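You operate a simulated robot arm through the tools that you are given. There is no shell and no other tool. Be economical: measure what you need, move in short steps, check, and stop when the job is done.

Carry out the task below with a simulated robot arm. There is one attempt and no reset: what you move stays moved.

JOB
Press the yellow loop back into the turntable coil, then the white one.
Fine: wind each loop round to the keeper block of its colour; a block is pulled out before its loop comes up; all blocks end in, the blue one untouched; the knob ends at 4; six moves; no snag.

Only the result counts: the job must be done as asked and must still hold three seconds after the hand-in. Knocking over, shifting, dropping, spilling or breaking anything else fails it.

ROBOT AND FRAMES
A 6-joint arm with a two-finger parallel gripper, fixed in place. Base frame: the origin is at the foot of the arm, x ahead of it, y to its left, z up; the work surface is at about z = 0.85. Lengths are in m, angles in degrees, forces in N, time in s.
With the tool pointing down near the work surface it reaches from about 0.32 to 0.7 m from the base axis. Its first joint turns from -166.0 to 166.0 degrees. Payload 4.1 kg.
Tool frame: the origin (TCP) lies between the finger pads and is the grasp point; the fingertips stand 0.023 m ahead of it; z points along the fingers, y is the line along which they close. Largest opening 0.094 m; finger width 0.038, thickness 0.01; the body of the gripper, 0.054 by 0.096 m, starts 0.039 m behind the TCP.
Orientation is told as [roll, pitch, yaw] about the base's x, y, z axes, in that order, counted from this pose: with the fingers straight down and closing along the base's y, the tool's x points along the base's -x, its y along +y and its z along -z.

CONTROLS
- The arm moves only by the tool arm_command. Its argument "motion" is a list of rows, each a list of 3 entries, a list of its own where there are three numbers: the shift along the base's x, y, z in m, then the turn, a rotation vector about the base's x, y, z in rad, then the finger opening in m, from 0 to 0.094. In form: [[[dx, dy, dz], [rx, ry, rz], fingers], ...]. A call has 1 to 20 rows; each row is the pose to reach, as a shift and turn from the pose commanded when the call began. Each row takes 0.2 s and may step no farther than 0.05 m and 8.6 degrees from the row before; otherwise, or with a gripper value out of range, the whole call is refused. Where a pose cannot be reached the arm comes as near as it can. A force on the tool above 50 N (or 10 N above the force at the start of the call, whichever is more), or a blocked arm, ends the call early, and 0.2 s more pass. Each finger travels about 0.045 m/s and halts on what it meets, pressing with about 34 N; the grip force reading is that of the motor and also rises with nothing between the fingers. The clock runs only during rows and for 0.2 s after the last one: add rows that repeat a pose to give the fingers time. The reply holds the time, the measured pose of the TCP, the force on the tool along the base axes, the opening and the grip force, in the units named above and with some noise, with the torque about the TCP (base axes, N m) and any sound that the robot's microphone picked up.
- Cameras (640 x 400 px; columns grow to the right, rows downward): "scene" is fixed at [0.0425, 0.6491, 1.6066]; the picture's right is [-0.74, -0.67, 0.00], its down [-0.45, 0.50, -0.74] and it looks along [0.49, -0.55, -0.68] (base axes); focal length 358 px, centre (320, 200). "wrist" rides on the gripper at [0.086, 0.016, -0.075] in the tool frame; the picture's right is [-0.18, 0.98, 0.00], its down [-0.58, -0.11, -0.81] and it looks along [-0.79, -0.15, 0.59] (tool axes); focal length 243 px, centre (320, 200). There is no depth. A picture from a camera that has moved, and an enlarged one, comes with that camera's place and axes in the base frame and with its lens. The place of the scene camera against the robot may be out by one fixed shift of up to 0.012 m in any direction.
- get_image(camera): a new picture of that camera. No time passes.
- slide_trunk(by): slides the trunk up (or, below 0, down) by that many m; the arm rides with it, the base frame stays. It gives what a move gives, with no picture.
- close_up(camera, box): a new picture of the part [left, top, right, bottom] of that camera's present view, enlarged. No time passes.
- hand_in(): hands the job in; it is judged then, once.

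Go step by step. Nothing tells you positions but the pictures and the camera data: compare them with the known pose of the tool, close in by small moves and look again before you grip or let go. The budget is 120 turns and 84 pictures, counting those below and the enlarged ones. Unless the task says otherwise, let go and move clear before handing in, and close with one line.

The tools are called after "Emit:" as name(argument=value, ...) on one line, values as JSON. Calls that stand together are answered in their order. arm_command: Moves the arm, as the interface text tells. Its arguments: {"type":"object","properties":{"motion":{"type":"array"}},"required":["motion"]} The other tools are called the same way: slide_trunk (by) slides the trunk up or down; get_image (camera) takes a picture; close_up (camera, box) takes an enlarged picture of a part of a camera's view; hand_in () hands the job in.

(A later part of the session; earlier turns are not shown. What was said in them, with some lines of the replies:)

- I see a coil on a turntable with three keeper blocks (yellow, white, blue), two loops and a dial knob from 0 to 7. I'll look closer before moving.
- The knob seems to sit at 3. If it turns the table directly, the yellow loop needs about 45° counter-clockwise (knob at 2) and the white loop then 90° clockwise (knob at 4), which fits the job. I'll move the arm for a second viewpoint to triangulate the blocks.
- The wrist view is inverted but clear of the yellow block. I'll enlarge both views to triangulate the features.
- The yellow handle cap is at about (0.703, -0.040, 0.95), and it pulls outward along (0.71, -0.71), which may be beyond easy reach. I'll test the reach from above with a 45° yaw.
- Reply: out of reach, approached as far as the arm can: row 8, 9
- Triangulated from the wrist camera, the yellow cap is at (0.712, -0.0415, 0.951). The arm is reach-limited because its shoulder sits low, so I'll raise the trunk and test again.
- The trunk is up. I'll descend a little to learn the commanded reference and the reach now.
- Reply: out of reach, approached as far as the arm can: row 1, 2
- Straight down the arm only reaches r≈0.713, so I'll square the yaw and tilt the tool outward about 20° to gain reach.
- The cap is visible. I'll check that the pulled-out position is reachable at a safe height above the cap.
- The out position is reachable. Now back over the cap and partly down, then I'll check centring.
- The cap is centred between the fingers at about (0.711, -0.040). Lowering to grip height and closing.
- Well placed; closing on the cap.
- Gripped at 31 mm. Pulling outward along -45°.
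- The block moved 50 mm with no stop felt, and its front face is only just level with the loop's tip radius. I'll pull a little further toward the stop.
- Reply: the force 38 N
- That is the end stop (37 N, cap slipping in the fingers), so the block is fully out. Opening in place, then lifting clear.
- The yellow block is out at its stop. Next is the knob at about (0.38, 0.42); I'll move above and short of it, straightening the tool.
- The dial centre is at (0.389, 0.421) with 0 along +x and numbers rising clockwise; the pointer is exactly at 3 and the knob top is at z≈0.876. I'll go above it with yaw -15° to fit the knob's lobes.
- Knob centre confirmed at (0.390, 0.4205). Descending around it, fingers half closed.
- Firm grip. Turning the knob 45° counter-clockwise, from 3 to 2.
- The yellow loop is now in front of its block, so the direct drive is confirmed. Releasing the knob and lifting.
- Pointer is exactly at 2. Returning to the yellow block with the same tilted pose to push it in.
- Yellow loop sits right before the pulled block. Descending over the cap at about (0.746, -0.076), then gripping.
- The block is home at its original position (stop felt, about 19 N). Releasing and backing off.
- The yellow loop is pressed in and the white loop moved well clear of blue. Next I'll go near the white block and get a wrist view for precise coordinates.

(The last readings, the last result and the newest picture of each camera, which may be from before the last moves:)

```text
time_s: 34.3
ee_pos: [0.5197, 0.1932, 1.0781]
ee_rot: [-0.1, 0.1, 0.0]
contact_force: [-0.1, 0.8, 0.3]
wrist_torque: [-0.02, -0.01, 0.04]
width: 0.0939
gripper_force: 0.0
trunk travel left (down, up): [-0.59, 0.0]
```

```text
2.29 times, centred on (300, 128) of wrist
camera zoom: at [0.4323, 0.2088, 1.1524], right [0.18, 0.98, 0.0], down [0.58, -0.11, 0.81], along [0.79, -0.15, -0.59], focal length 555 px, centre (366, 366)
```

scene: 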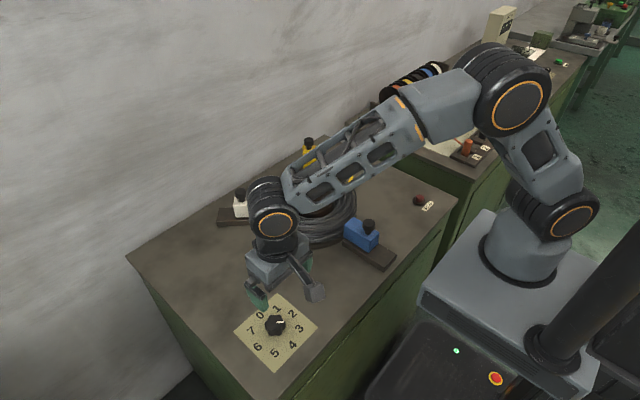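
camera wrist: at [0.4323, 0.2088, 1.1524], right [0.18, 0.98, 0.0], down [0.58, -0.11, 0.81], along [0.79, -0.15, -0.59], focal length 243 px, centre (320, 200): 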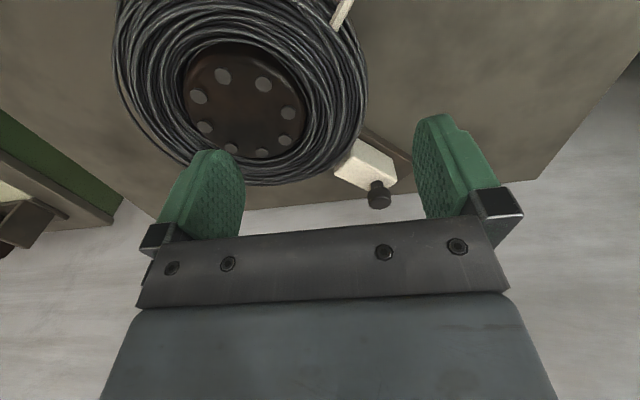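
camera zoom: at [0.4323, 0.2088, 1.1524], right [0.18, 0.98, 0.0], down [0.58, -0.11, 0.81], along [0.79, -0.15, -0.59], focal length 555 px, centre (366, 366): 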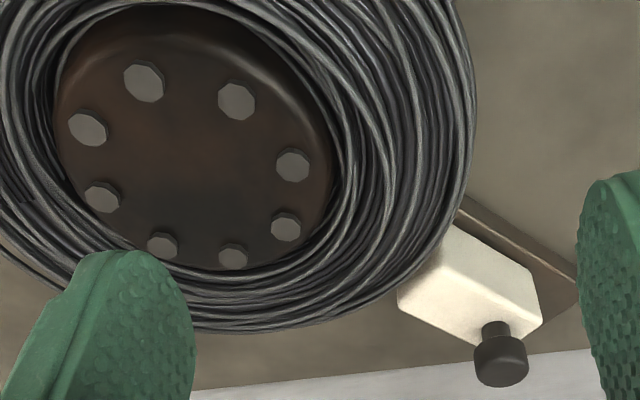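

The white cap triangulates to about (0.711, 0.239, 0.953), slightly off my 45° expectation. I'll take a closer view looking radially outward to fix the slide direction.

Emit:
arm_command(motion=[[[0.015, -0.006, 0], [0, 0, 0.1309], 0.094], [[0.03, -0.012, 0], [0, 0, 0.2618], 0.094], [[0.045, -0.018, 0], [0, 0, 0.3927], 0.094], [[0.06, -0.024, 0], [0, 0, 0.5236], 0.094], [[0.075, -0.03, 0], [0, 0, 0.6545], 0.094], [[0.09, -0.035, 0], [0, 0, 0.7854], 0.094]])

Emit:
get_image(camera="wrist")

Emit:
close_up(camera="scene", box=[205, 170, 305, 240])

```text
time_s: 35.7
ee_pos: [0.6086, 0.156, 1.0774]
ee_rot: [0.0, 0.1, 45.2]
contact_force: [-0.8, -0.5, 0.0]
wrist_torque: [0.01, -0.01, 0.02]
width: 0.094
gripper_force: 0.1
trunk travel left (down, up): [-0.59, 0.0]
```

```text
44 pictures are left
camera wrist: at [0.5364, 0.1063, 1.1524], right [-0.57, 0.82, 0.0], down [0.49, 0.34, 0.81], along [0.66, 0.46, -0.59], focal length 243 px, centre (320, 200)
```

wrist: 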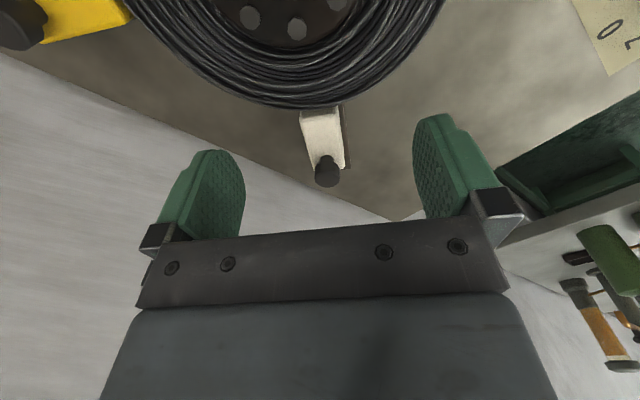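

```text
5.71 times, centred on (255, 205) of scene
camera zoom: at [0.0425, 0.6491, 1.6066], right [-0.74, -0.67, 0.0], down [-0.45, 0.5, -0.74], along [0.49, -0.55, -0.68], focal length 2047 px, centre (691, 171)
```

zoom: 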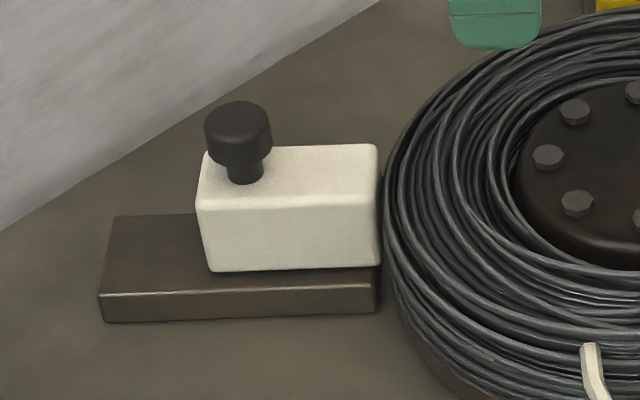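

Emit:
close_up(camera="wrist", box=[240, 80, 420, 200])

```text
3.33 times, centred on (330, 140) of wrist
camera zoom: at [0.5364, 0.1063, 1.1524], right [-0.57, 0.82, 0.0], down [0.49, 0.34, 0.81], along [0.66, 0.46, -0.59], focal length 809 px, centre (287, 400)
```

zoom: 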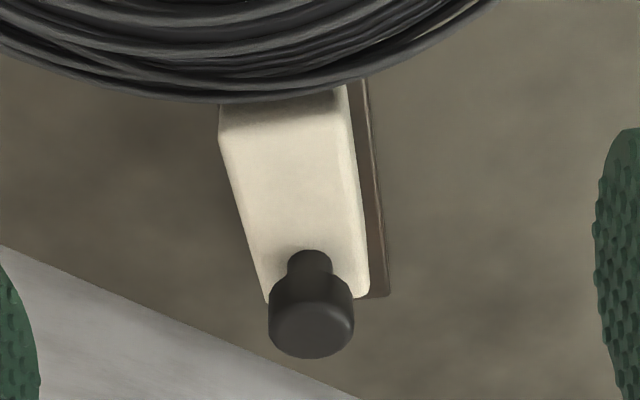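

Both slides run at ±45° from a coil centre near (0.572, 0.099), and the white cap is at (0.711, 0.238, 0.95). I'll yaw to 20° and tilt 32° outward to reach it.

Emit:
arm_command(motion=[[[0, 0.012, 0.005], [0, 0, -0.1467], 0.094], [[0, 0.024, 0.01], [0, 0, -0.2934], 0.094], [[0, 0.036, 0.012], [0, 0, -0.44], 0.094]])

Emit:
arm_command(motion=[[[0.02, 0.006, 0], [0.0478, -0.1312, 0], 0.094], [[0.04, 0.012, 0], [0.0955, -0.2625, 0], 0.094], [[0.06, 0.018, 0], [0.1433, -0.3937, 0], 0.094], [[0.08, 0.024, 0], [0.191, -0.525, 0], 0.094], [[0.12, 0.055, -0.02], [0.191, -0.525, 0], 0.094], [[0.145, 0.085, -0.04], [0.191, -0.525, 0], 0.094]])

Emit:
get_image(camera="scene")

```text
time_s: 36.5
ee_pos: [0.6084, 0.1937, 1.0904]
ee_rot: [0.0, 0.1, 19.7]
contact_force: [0.5, 0.2, 0.1]
wrist_torque: [-0.03, 0.0, 0.02]
width: 0.0942
gripper_force: 0.0
trunk travel left (down, up): [-0.59, 0.0]
```

```text
refused: row 5 steps farther than a row can; nothing moved
```

```text
41 pictures are left
```

scene: 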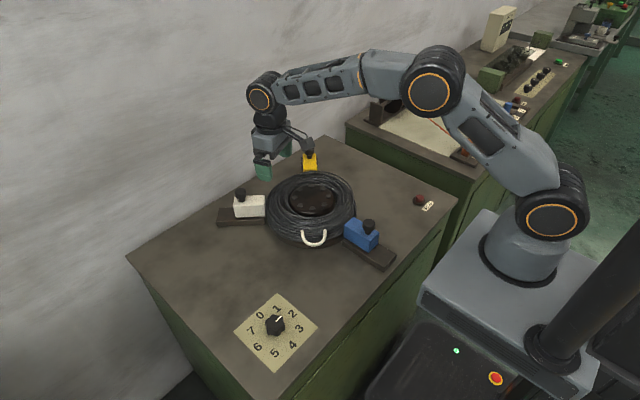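

The last call was refused for one long step. Re-issuing the tilt and reach test with smaller steps.

Emit:
arm_command(motion=[[[0.02, 0.006, 0], [0.0478, -0.1312, 0], 0.094], [[0.04, 0.012, 0], [0.0955, -0.2625, 0], 0.094], [[0.06, 0.018, 0], [0.1433, -0.3937, 0], 0.094], [[0.08, 0.024, 0], [0.191, -0.525, 0], 0.094], [[0.105, 0.045, -0.02], [0.191, -0.525, 0], 0.094], [[0.125, 0.065, -0.04], [0.191, -0.525, 0], 0.094], [[0.142, 0.082, -0.06], [0.191, -0.525, 0], 0.094]])

Emit:
get_image(camera="wrist")

```text
time_s: 38.1
ee_pos: [0.7503, 0.2753, 1.0296]
ee_rot: [0.3, -31.9, 19.8]
contact_force: [0.6, -0.4, 0.4]
wrist_torque: [0.0, 0.0, 0.0]
width: 0.094
gripper_force: 0.1
trunk travel left (down, up): [-0.59, 0.0]
```

```text
40 pictures are left
camera wrist: at [0.6385, 0.2523, 1.0467], right [-0.19, 0.98, 0.1], down [0.1, -0.08, 0.99], along [0.98, 0.2, -0.08], focal length 243 px, centre (320, 200)
```

wrist: 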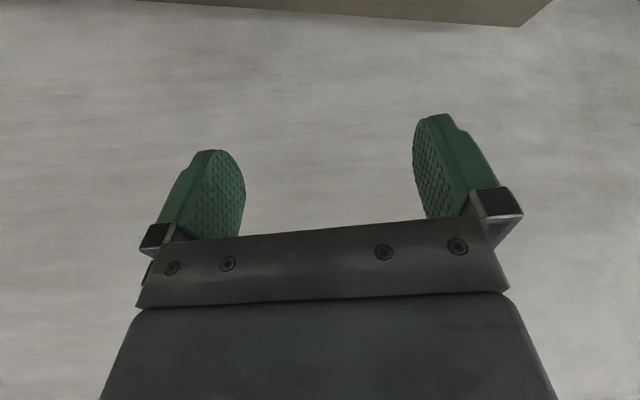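

Reach is fine. Moving back over the white cap for a check.

Emit:
arm_command(motion=[[[-0.03, -0.025, 0], [0, 0, 0], 0.094], [[-0.055, -0.043, -0.02], [0, 0, 0], 0.094], [[-0.052, -0.041, -0.042], [0, 0, 0], 0.094]])

Emit:
get_image(camera="wrist")

Emit:
close_up(camera="scene", box=[190, 150, 310, 230])

```text
time_s: 38.9
ee_pos: [0.6982, 0.2345, 0.9881]
ee_rot: [0.1, -31.9, 19.8]
contact_force: [0.3, -1.0, -0.9]
wrist_torque: [-0.01, 0.0, 0.01]
width: 0.094
gripper_force: 0.0
trunk travel left (down, up): [-0.59, 0.0]
```

```text
39 pictures are left
camera wrist: at [0.5867, 0.2106, 1.006], right [-0.19, 0.98, 0.1], down [0.1, -0.08, 0.99], along [0.98, 0.2, -0.08], focal length 243 px, centre (320, 200)
```

wrist: 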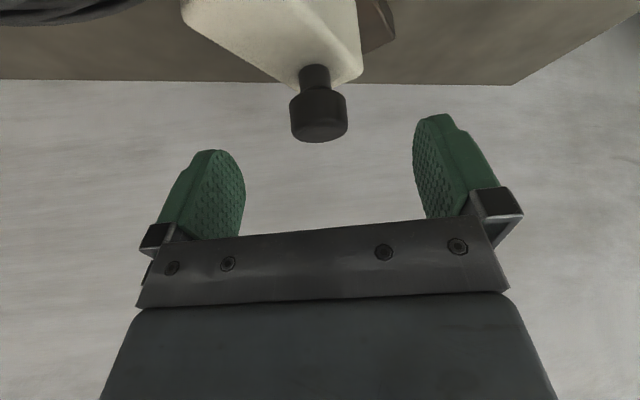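

```text
5.00 times, centred on (250, 190) of scene
camera zoom: at [0.0425, 0.6491, 1.6066], right [-0.74, -0.67, 0.0], down [-0.45, 0.5, -0.74], along [0.49, -0.55, -0.68], focal length 1791 px, centre (670, 250)
```

zoom: 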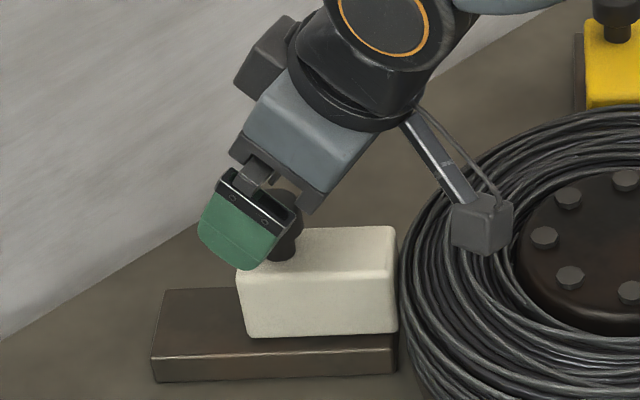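

Cap aligned; target TCP (0.712, 0.2395, 0.957). Descending and gripping.

Emit:
arm_command(motion=[[[0.007, 0.0025, -0.016], [0, 0, 0], 0.094], [[0.014, 0.005, -0.031], [0, 0, 0], 0.09], [[0.014, 0.005, -0.031], [0, 0, 0], 0.065]])

Emit:
get_image(camera="wrist")

```text
time_s: 39.7
ee_pos: [0.7119, 0.2383, 0.9572]
ee_rot: [0.1, -32.0, 19.8]
contact_force: [0.7, 0.0, -0.3]
wrist_torque: [0.0, -0.01, -0.01]
width: 0.0651
gripper_force: 0.1
trunk travel left (down, up): [-0.59, 0.0]
```

```text
37 pictures are left
camera wrist: at [0.6004, 0.216, 0.9745], right [-0.19, 0.98, 0.1], down [0.1, -0.08, 0.99], along [0.98, 0.2, -0.08], focal length 243 px, centre (320, 200)
```

wrist: 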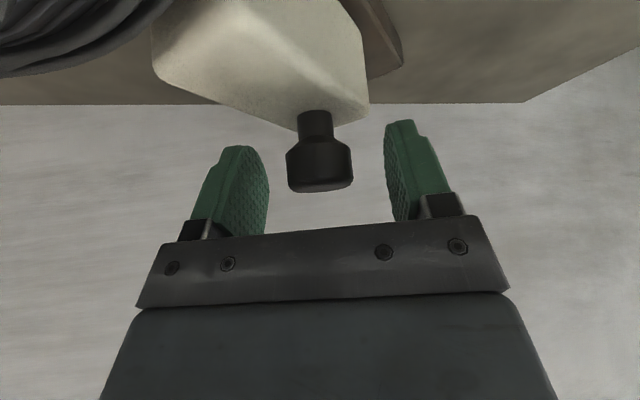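

Good placement. Closing, then pulling outward 50 mm along +45°.

Emit:
arm_command(motion=[[[0, 0, 0], [0, 0, 0], 0.045], [[0, 0, 0], [0, 0, 0], 0.02], [[0, 0, 0], [0, 0, 0], 0.02], [[0, 0, 0], [0, 0, 0], 0.02]])

Emit:
arm_command(motion=[[[0.007, 0.007, 0], [0, 0, 0], 0.02], [[0.014, 0.014, 0], [0, 0, 0], 0.02], [[0.021, 0.021, 0], [0, 0, 0], 0.02], [[0.028, 0.028, 0], [0, 0, 0], 0.02], [[0.034, 0.034, 0], [0, 0, 0], 0.02], [[0.036, 0.036, 0], [0, 0, 0], 0.02]])

Emit:
get_image(camera="wrist")

Emit:
close_up(camera="scene", box=[190, 150, 310, 230])

```text
time_s: 40.7
ee_pos: [0.711, 0.2398, 0.9577]
ee_rot: [0.1, -31.9, 19.8]
contact_force: [-0.1, 0.8, -0.6]
wrist_torque: [0.03, -0.05, -0.06]
width: 0.0313
gripper_force: 45.3
trunk travel left (down, up): [-0.59, 0.0]
```

```text
time_s: 42.1
ee_pos: [0.7469, 0.2744, 0.958]
ee_rot: [0.1, -32.0, 19.8]
contact_force: [-11.0, -3.7, -3.4]
wrist_torque: [0.26, -0.86, -0.06]
width: 0.0314
gripper_force: 44.8
trunk travel left (down, up): [-0.59, 0.0]
```

```text
36 pictures are left
camera wrist: at [0.6358, 0.2512, 0.9747], right [-0.19, 0.98, 0.1], down [0.1, -0.08, 0.99], along [0.98, 0.2, -0.08], focal length 243 px, centre (320, 200)
```

wrist: 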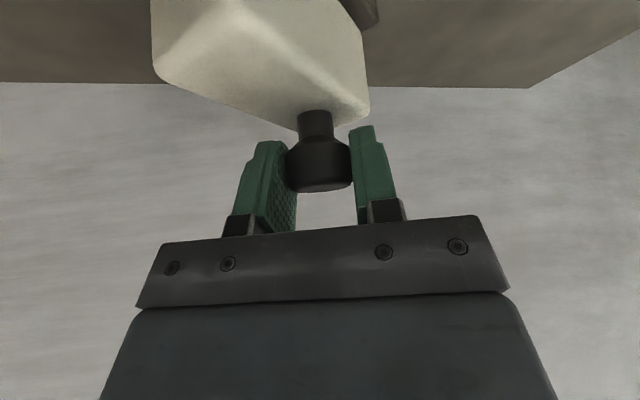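

```text
5.00 times, centred on (250, 190) of scene
camera zoom: at [0.0425, 0.6491, 1.6066], right [-0.74, -0.67, 0.0], down [-0.45, 0.5, -0.74], along [0.49, -0.55, -0.68], focal length 1791 px, centre (670, 250)
```

zoom: 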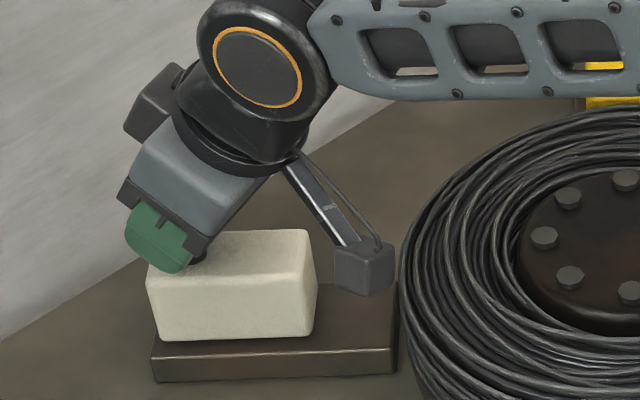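

The white block is out at its stop. Releasing, lifting, and untilting.

Emit:
arm_command(motion=[[[-0.001, -0.001, 0], [0, 0, 0], 0.05], [[-0.001, -0.001, 0], [0, 0, 0], 0.07], [[-0.001, -0.001, 0], [0, 0, 0], 0.09], [[-0.001, -0.001, 0], [0, 0, 0], 0.094], [[-0.015, -0.005, 0.03], [0, 0, 0], 0.094], [[-0.04, -0.015, 0.06], [0, 0, 0], 0.094], [[-0.07, -0.02, 0.09], [0, 0, 0], 0.094]])

Emit:
arm_command(motion=[[[-0.035, 0.02, 0.01], [-0.0478, 0.1312, 0], 0.094], [[-0.07, 0.04, 0.02], [-0.0955, 0.2625, 0], 0.094], [[-0.105, 0.06, 0.03], [-0.1433, 0.3937, 0], 0.094], [[-0.14, 0.08, 0.03], [-0.191, 0.525, 0], 0.094]])

Emit:
close_up(camera="scene", box=[200, 130, 440, 280])

```text
time_s: 43.7
ee_pos: [0.678, 0.2544, 1.0472]
ee_rot: [0.1, -31.9, 19.9]
contact_force: [-0.4, -0.4, -0.3]
wrist_torque: [-0.01, -0.02, -0.01]
width: 0.0941
gripper_force: 0.0
trunk travel left (down, up): [-0.59, 0.0]
```

```text
time_s: 44.7
ee_pos: [0.5391, 0.3355, 1.0762]
ee_rot: [-0.2, 0.3, 19.8]
contact_force: [0.0, 0.6, 0.0]
wrist_torque: [0.0, -0.02, 0.01]
width: 0.0939
gripper_force: 0.0
trunk travel left (down, up): [-0.59, 0.0]
```

```text
2.67 times, centred on (320, 205) of scene
camera zoom: at [0.0425, 0.6491, 1.6066], right [-0.74, -0.67, 0.0], down [-0.45, 0.5, -0.74], along [0.49, -0.55, -0.68], focal length 955 px, centre (320, 187)
```

zoom: 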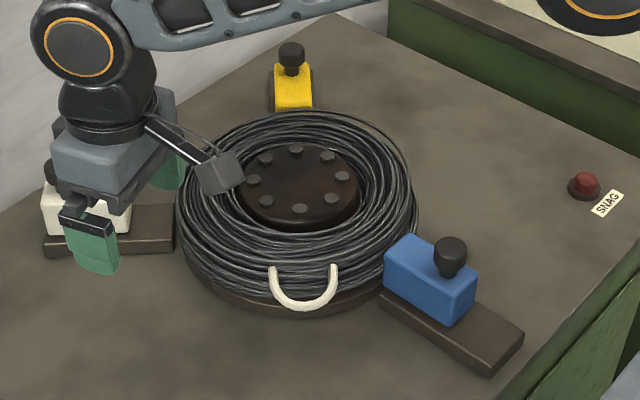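

Now to above the knob with yaw 30°.

Emit:
arm_command(motion=[[[-0.04, 0.022, -0.01], [0, 0, 0.0356], 0.094], [[-0.08, 0.044, -0.03], [0, 0, 0.0712], 0.094], [[-0.115, 0.065, -0.06], [0, 0, 0.1068], 0.094], [[-0.14, 0.08, -0.095], [0, 0, 0.1424], 0.094], [[-0.1505, 0.0845, -0.136], [0, 0, 0.178], 0.094]])

Emit:
get_image(camera="wrist")

```text
refused: row 3 steps farther than a row can; nothing moved
```

```text
33 pictures are left
camera wrist: at [0.4517, 0.3217, 1.1515], right [-0.16, 0.99, 0.0], down [0.59, 0.1, 0.8], along [0.79, 0.13, -0.59], focal length 243 px, centre (320, 200)
```

wrist: 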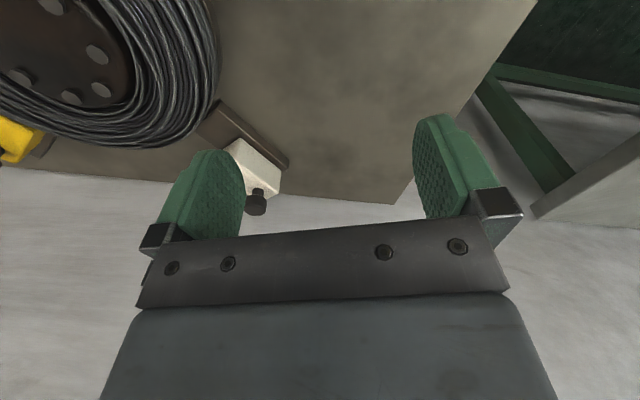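

Emit:
arm_command(motion=[[[-0.03, 0.017, -0.01], [0, 0, 0.0356], 0.094], [[-0.06, 0.034, -0.03], [0, 0, 0.0712], 0.094], [[-0.09, 0.051, -0.05], [0, 0, 0.1068], 0.094], [[-0.12, 0.068, -0.08], [0, 0, 0.1424], 0.094], [[-0.14, 0.08, -0.11], [0, 0, 0.178], 0.094], [[-0.1505, 0.0845, -0.136], [0, 0, 0.178], 0.094]])

Emit:
get_image(camera="wrist")

```text
time_s: 46.1
ee_pos: [0.3895, 0.4195, 0.9408]
ee_rot: [0.0, 0.1, 30.0]
contact_force: [0.5, -0.3, -0.1]
wrist_torque: [0.01, -0.02, -0.03]
width: 0.094
gripper_force: 0.0
trunk travel left (down, up): [-0.59, 0.0]
```

```text
32 pictures are left
camera wrist: at [0.3055, 0.3899, 1.0156], right [-0.33, 0.94, 0.0], down [0.56, 0.2, 0.81], along [0.76, 0.27, -0.59], focal length 243 px, centre (320, 200)
```

wrist: 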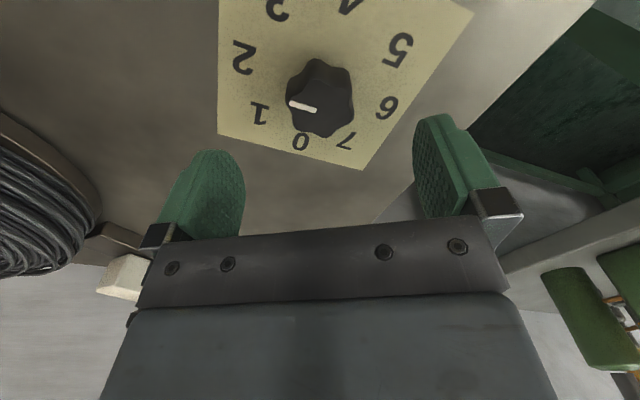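

Aligned with the knob as before. Descending and gripping.

Emit:
arm_command(motion=[[[-0.0005, 0.0, -0.03], [0, 0, 0], 0.094], [[-0.0005, 0.0, -0.06], [0, 0, 0], 0.08], [[-0.0005, 0.0, -0.06], [0, 0, 0], 0.065], [[-0.0005, 0.0, -0.06], [0, 0, 0], 0.05], [[-0.0005, 0.0, -0.06], [0, 0, 0], 0.03], [[-0.0005, 0.0, -0.06], [0, 0, 0], 0.03], [[-0.0005, 0.0, -0.06], [0, 0, 0], 0.03]])

Emit:
get_image(camera="wrist")

```text
time_s: 47.7
ee_pos: [0.388, 0.4195, 0.8816]
ee_rot: [0.0, -0.1, 30.0]
contact_force: [-1.5, 4.1, -2.9]
wrist_torque: [0.73, -0.25, -0.01]
width: 0.0419
gripper_force: 45.7
trunk travel left (down, up): [-0.59, 0.0]
```

```text
31 pictures are left
camera wrist: at [0.3046, 0.3895, 0.9561], right [-0.33, 0.94, 0.0], down [0.56, 0.2, 0.81], along [0.76, 0.27, -0.59], focal length 243 px, centre (320, 200)
```

wrist: 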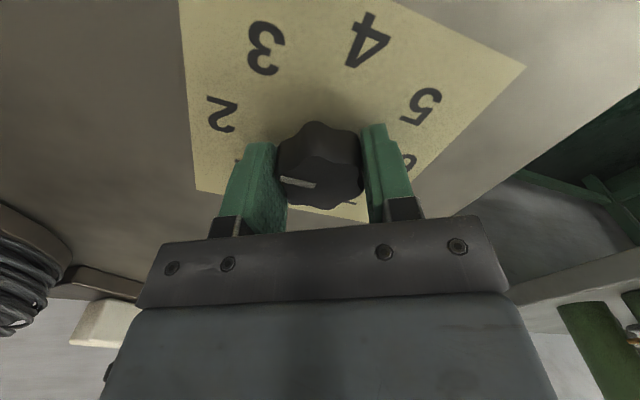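

Gripped. Turning 90° clockwise, 2 to 4, in one motion.

Emit:
arm_command(motion=[[[0, 0, 0], [0, 0, -0.1309], 0.03], [[0, 0, 0], [0, 0, -0.2618], 0.03], [[0, 0, 0], [0, 0, -0.3927], 0.03], [[0, 0, 0], [0, 0, -0.5236], 0.03], [[0, 0, 0], [0, 0, -0.6545], 0.03], [[0, 0, 0], [0, 0, -0.7854], 0.03], [[0, 0, 0], [0, 0, -0.9163], 0.03], [[0, 0, 0], [0, 0, -1.0472], 0.03], [[0, 0, 0], [0, 0, -1.1781], 0.03], [[0, 0, 0], [0, 0, -1.309], 0.03], [[0, 0, 0], [0, 0, -1.4399], 0.03], [[0, 0, 0], [0, 0, -1.5708], 0.03], [[0, 0, 0], [0, 0, -1.5708], 0.03]])

Emit:
close_up(camera="scene", box=[200, 130, 440, 280])

Emit:
get_image(camera="wrist")

```text
time_s: 50.5
ee_pos: [0.3899, 0.4224, 0.8822]
ee_rot: [0.2, 0.1, -60.1]
contact_force: [6.4, 24.9, 12.1]
wrist_torque: [-0.51, -0.3, 0.07]
width: 0.042
gripper_force: 44.5
trunk travel left (down, up): [-0.59, 0.0]
```

```text
2.67 times, centred on (320, 205) of scene
camera zoom: at [0.0425, 0.6491, 1.6066], right [-0.74, -0.67, 0.0], down [-0.45, 0.5, -0.74], along [0.49, -0.55, -0.68], focal length 955 px, centre (320, 187)
```

zoom: 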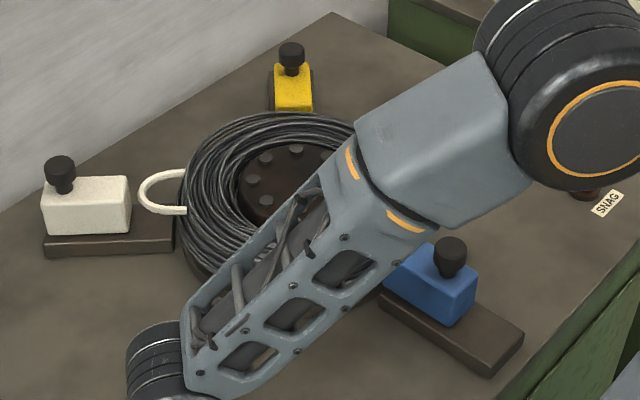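

```text
29 pictures are left
camera wrist: at [0.3591, 0.5049, 0.9562], right [0.94, 0.33, 0.0], down [0.19, -0.56, 0.81], along [0.27, -0.76, -0.59], focal length 243 px, centre (320, 200)
```

wrist: 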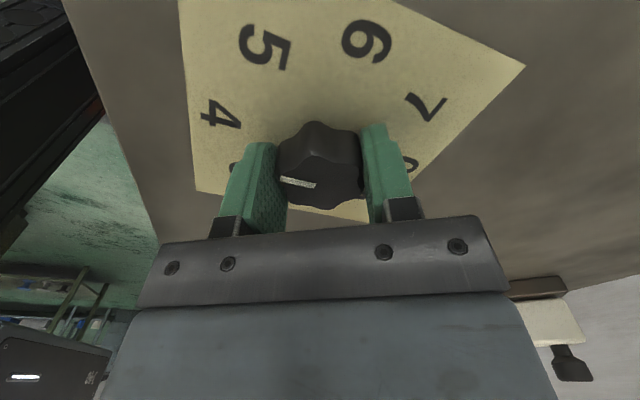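

White loop is in front of the white block and the knob is at 4. Releasing and lifting.

Emit:
arm_command(motion=[[[0, 0, 0], [0, 0, 0], 0.06], [[0, 0, 0], [0, 0, 0], 0.08], [[0, 0, 0], [0, 0, 0], 0.094], [[0, 0, 0.04], [0, 0, 0], 0.094], [[0, 0, 0.08], [0, 0, 0], 0.094], [[0, 0.0, 0.12], [0, 0, 0], 0.094], [[0, 0.0, 0.16], [0, 0, 0], 0.094], [[0, 0.0, 0.2], [0, 0, 0], 0.094]])

Emit:
get_image(camera="wrist")

```text
time_s: 52.3
ee_pos: [0.3867, 0.4181, 1.082]
ee_rot: [0.0, 0.0, -60.1]
contact_force: [-0.4, 0.1, 0.2]
wrist_torque: [-0.01, 0.0, -0.01]
width: 0.094
gripper_force: 0.1
trunk travel left (down, up): [-0.59, 0.0]
```

```text
28 pictures are left
camera wrist: at [0.3585, 0.5012, 1.1562], right [0.94, 0.33, 0.0], down [0.2, -0.56, 0.81], along [0.27, -0.76, -0.59], focal length 243 px, centre (320, 200)
```

wrist: 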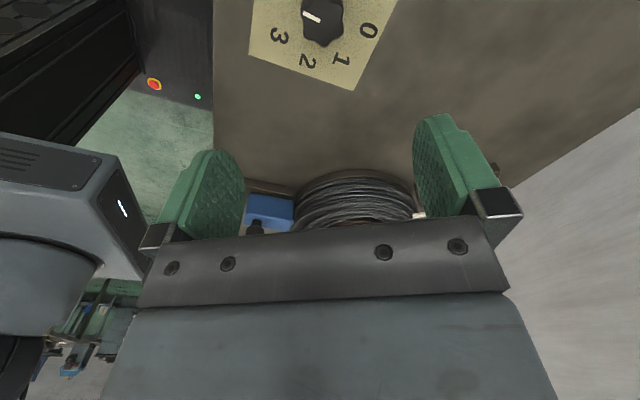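

Returning to the white block: unwind yaw to 20°, then tilt and reach.

Emit:
arm_command(motion=[[[0.0175, -0.0135, 0.001], [0, 0, 0.1269], 0.094], [[0.035, -0.027, 0.002], [0, 0, 0.2538], 0.094], [[0.0525, -0.0405, 0.003], [0, 0, 0.3807], 0.094], [[0.07, -0.054, 0.004], [0, 0, 0.5076], 0.094], [[0.0875, -0.0675, 0.005], [0, 0, 0.6345], 0.094], [[0.105, -0.081, 0.006], [0, 0, 0.7614], 0.094], [[0.1225, -0.0945, 0.007], [0, 0, 0.8883], 0.094], [[0.14, -0.108, 0.008], [0, 0, 1.0152], 0.094], [[0.1575, -0.1215, 0.009], [0, 0, 1.1421], 0.094], [[0.175, -0.135, 0.01], [0, 0, 1.269], 0.094], [[0.193, -0.148, 0.01], [0, 0, 1.396], 0.094]])

Emit:
arm_command(motion=[[[0.03, 0.0, 0], [0.0478, -0.1312, 0], 0.094], [[0.06, 0.0, 0], [0.0955, -0.2625, 0], 0.094], [[0.09, 0.0, 0], [0.1433, -0.3937, 0], 0.094], [[0.12, 0.0, -0.01], [0.191, -0.525, 0], 0.094], [[0.15, 0.002, -0.04], [0.191, -0.525, 0], 0.094], [[0.153, 0.002, -0.085], [0.191, -0.525, 0], 0.094]])

Emit:
get_image(camera="wrist")

Emit:
close_up(camera="scene", box=[190, 150, 310, 230])

```text
time_s: 54.7
ee_pos: [0.5808, 0.2713, 1.0905]
ee_rot: [-0.1, 0.0, 20.1]
contact_force: [0.3, -0.6, 0.0]
wrist_torque: [-0.02, 0.0, 0.0]
width: 0.0942
gripper_force: 0.0
trunk travel left (down, up): [-0.59, 0.0]
```

```text
time_s: 56.1
ee_pos: [0.7342, 0.2733, 1.0059]
ee_rot: [-0.1, -32.0, 20.0]
contact_force: [-0.1, -0.5, 0.0]
wrist_torque: [-0.01, 0.01, -0.02]
width: 0.0941
gripper_force: 0.1
trunk travel left (down, up): [-0.59, 0.0]
```

```text
27 pictures are left
camera wrist: at [0.6224, 0.25, 1.0228], right [-0.19, 0.98, 0.1], down [0.1, -0.08, 0.99], along [0.98, 0.2, -0.08], focal length 243 px, centre (320, 200)
```

wrist: 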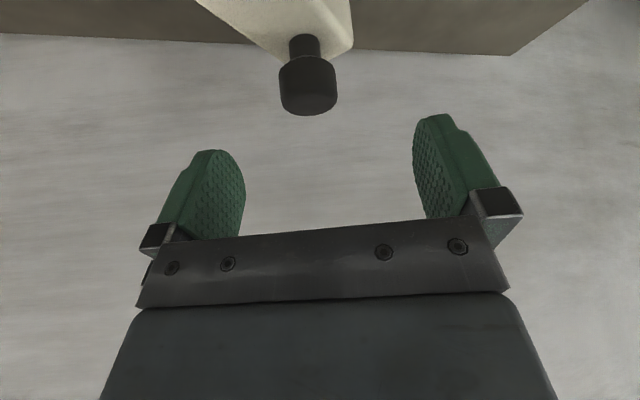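

```text
5.00 times, centred on (250, 190) of scene
camera zoom: at [0.0425, 0.6491, 1.6066], right [-0.74, -0.67, 0.0], down [-0.45, 0.5, -0.74], along [0.49, -0.55, -0.68], focal length 1791 px, centre (670, 250)
```

zoom: 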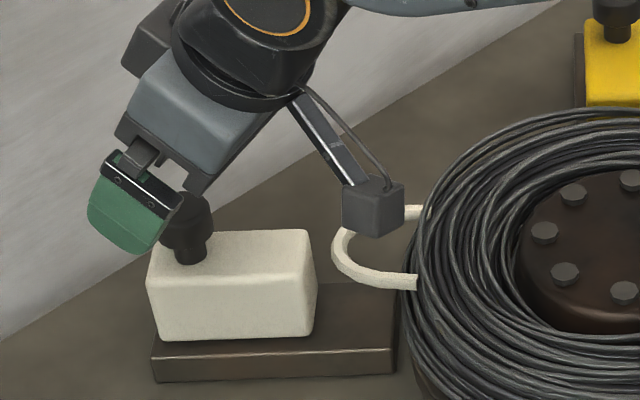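

Descending onto the cap at (0.747, 0.2745) with half-closing.

Emit:
arm_command(motion=[[[0.006, 0.0, -0.025], [0, 0, 0], 0.094], [[0.0125, 0.0005, -0.049], [0, 0, 0], 0.09], [[0.0125, 0.0005, -0.049], [0, 0, 0], 0.065]])

Emit:
get_image(camera="wrist")

Emit:
close_up(camera="scene", box=[190, 150, 310, 230])

```text
time_s: 56.9
ee_pos: [0.7469, 0.2732, 0.9567]
ee_rot: [-0.1, -32.0, 20.0]
contact_force: [-0.1, 0.1, 0.2]
wrist_torque: [-0.02, 0.01, 0.01]
width: 0.065
gripper_force: 0.0
trunk travel left (down, up): [-0.59, 0.0]
```

```text
25 pictures are left
camera wrist: at [0.6345, 0.2502, 0.9741], right [-0.19, 0.98, 0.1], down [0.1, -0.08, 0.99], along [0.98, 0.2, -0.08], focal length 243 px, centre (320, 200)
```

wrist: 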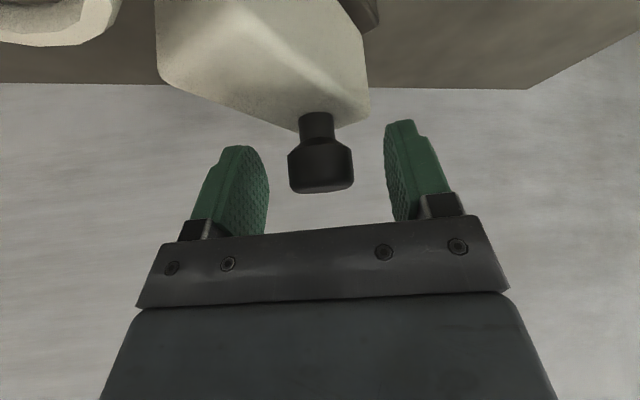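

```text
5.00 times, centred on (250, 190) of scene
camera zoom: at [0.0425, 0.6491, 1.6066], right [-0.74, -0.67, 0.0], down [-0.45, 0.5, -0.74], along [0.49, -0.55, -0.68], focal length 1791 px, centre (670, 250)
```

zoom: 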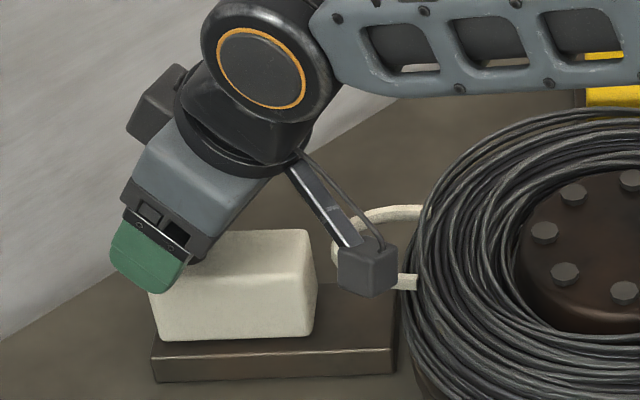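

Well placed and clear of the loop. Gripping and pushing the block in.

Emit:
arm_command(motion=[[[0, 0, 0], [0, 0, 0], 0.045], [[0, 0, 0], [0, 0, 0], 0.02], [[0, 0, 0], [0, 0, 0], 0.02], [[0, 0, 0], [0, 0, 0], 0.02]])

Emit:
arm_command(motion=[[[-0.006, -0.006, 0], [0, 0, 0], 0.02], [[-0.012, -0.012, 0], [0, 0, 0], 0.02], [[-0.018, -0.018, 0], [0, 0, 0], 0.02], [[-0.024, -0.024, 0], [0, 0, 0], 0.02], [[-0.03, -0.03, 0], [0, 0, 0], 0.02], [[-0.036, -0.036, 0], [0, 0, 0], 0.02], [[-0.038, -0.038, 0], [0, 0, 0], 0.02]])

Emit:
close_up(camera="scene", box=[190, 150, 310, 230])

```text
time_s: 57.9
ee_pos: [0.7468, 0.2744, 0.9568]
ee_rot: [-0.1, -31.9, 19.9]
contact_force: [-0.3, 1.2, -0.2]
wrist_torque: [-0.01, -0.1, -0.01]
width: 0.0314
gripper_force: 44.9
trunk travel left (down, up): [-0.59, 0.0]
```

```text
time_s: 59.5
ee_pos: [0.7102, 0.2389, 0.9558]
ee_rot: [0.1, -32.2, 20.1]
contact_force: [16.3, 12.4, -2.6]
wrist_torque: [0.11, 0.58, -0.24]
width: 0.0313
gripper_force: 44.6
trunk travel left (down, up): [-0.59, 0.0]
```

```text
5.00 times, centred on (250, 190) of scene
camera zoom: at [0.0425, 0.6491, 1.6066], right [-0.74, -0.67, 0.0], down [-0.45, 0.5, -0.74], along [0.49, -0.55, -0.68], focal length 1791 px, centre (670, 250)
```

zoom: 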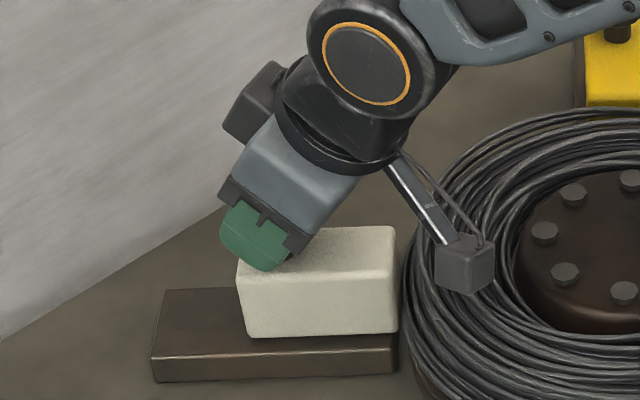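

The white block is home (about 20 N at the stop). Releasing, lifting clear and doing a final check.

Emit:
arm_command(motion=[[[0.001, 0.001, 0], [0, 0, 0], 0.05], [[0.001, 0.001, 0], [0, 0, 0], 0.07], [[0.001, 0.001, 0], [0, 0, 0], 0.09], [[0.001, 0.001, 0], [0, 0, 0], 0.094], [[-0.01, -0.004, 0.03], [0, 0, 0], 0.094], [[-0.03, -0.01, 0.07], [0, 0, 0], 0.094], [[-0.06, -0.02, 0.1], [0, 0, 0], 0.094], [[-0.09, -0.05, 0.12], [0, 0, 0], 0.094], [[-0.1, -0.09, 0.14], [0, 0, 0], 0.094], [[-0.1, -0.13, 0.15], [0, 0, 0], 0.094], [[-0.1, -0.17, 0.16], [0, 0, 0], 0.094], [[-0.1, -0.21, 0.16], [0, 0, 0], 0.094], [[-0.1, -0.25, 0.16], [0, 0, 0], 0.094]])

Emit:
get_image(camera="scene")

Emit:
close_up(camera="scene", box=[200, 130, 440, 280])

Emit:
close_up(camera="scene", box=[220, 280, 332, 380])

```text
time_s: 62.3
ee_pos: [0.6065, -0.0145, 1.1186]
ee_rot: [0.0, -32.1, 20.1]
contact_force: [-1.0, -0.2, -0.3]
wrist_torque: [0.02, 0.0, 0.03]
width: 0.0939
gripper_force: 0.1
trunk travel left (down, up): [-0.59, 0.0]
```

```text
22 pictures are left
```

scene: 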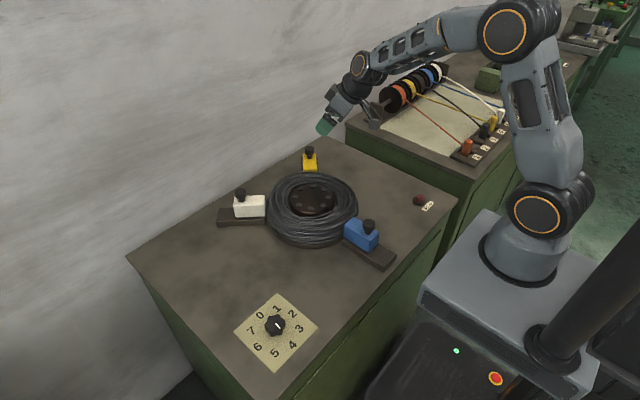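

```text
2.67 times, centred on (320, 205) of scene
camera zoom: at [0.0425, 0.6491, 1.6066], right [-0.74, -0.67, 0.0], down [-0.45, 0.5, -0.74], along [0.49, -0.55, -0.68], focal length 955 px, centre (320, 187)
```

zoom: 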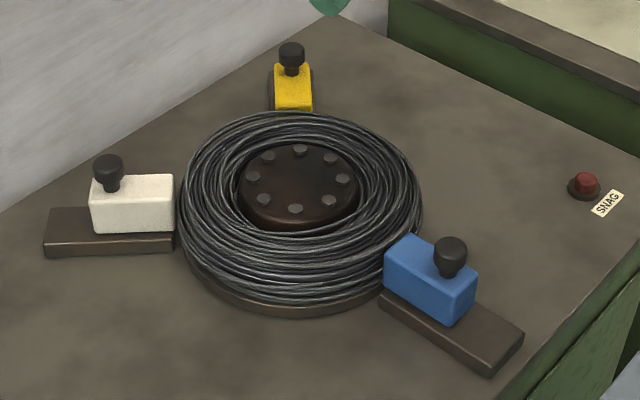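

```text
4.00 times, centred on (276, 330) of scene
camera zoom: at [0.0425, 0.6491, 1.6066], right [-0.74, -0.67, 0.0], down [-0.45, 0.5, -0.74], along [0.49, -0.55, -0.68], focal length 1433 px, centre (496, -320)
```

zoom: 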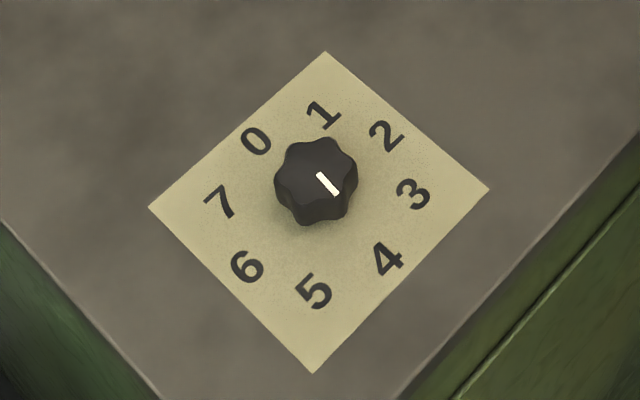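

Both loops are pressed in, all three blocks are in, the knob is at 4, the snag light is dark and the gripper is clear. Handing in.

Emit:
hand_in()

```text
The job is handed in.
```

The job is handed in: the yellow loop, then the white one, is pressed back into the coil, in six moves with no snag seen; all blocks are in, blue was not touched, and the knob is at 4.
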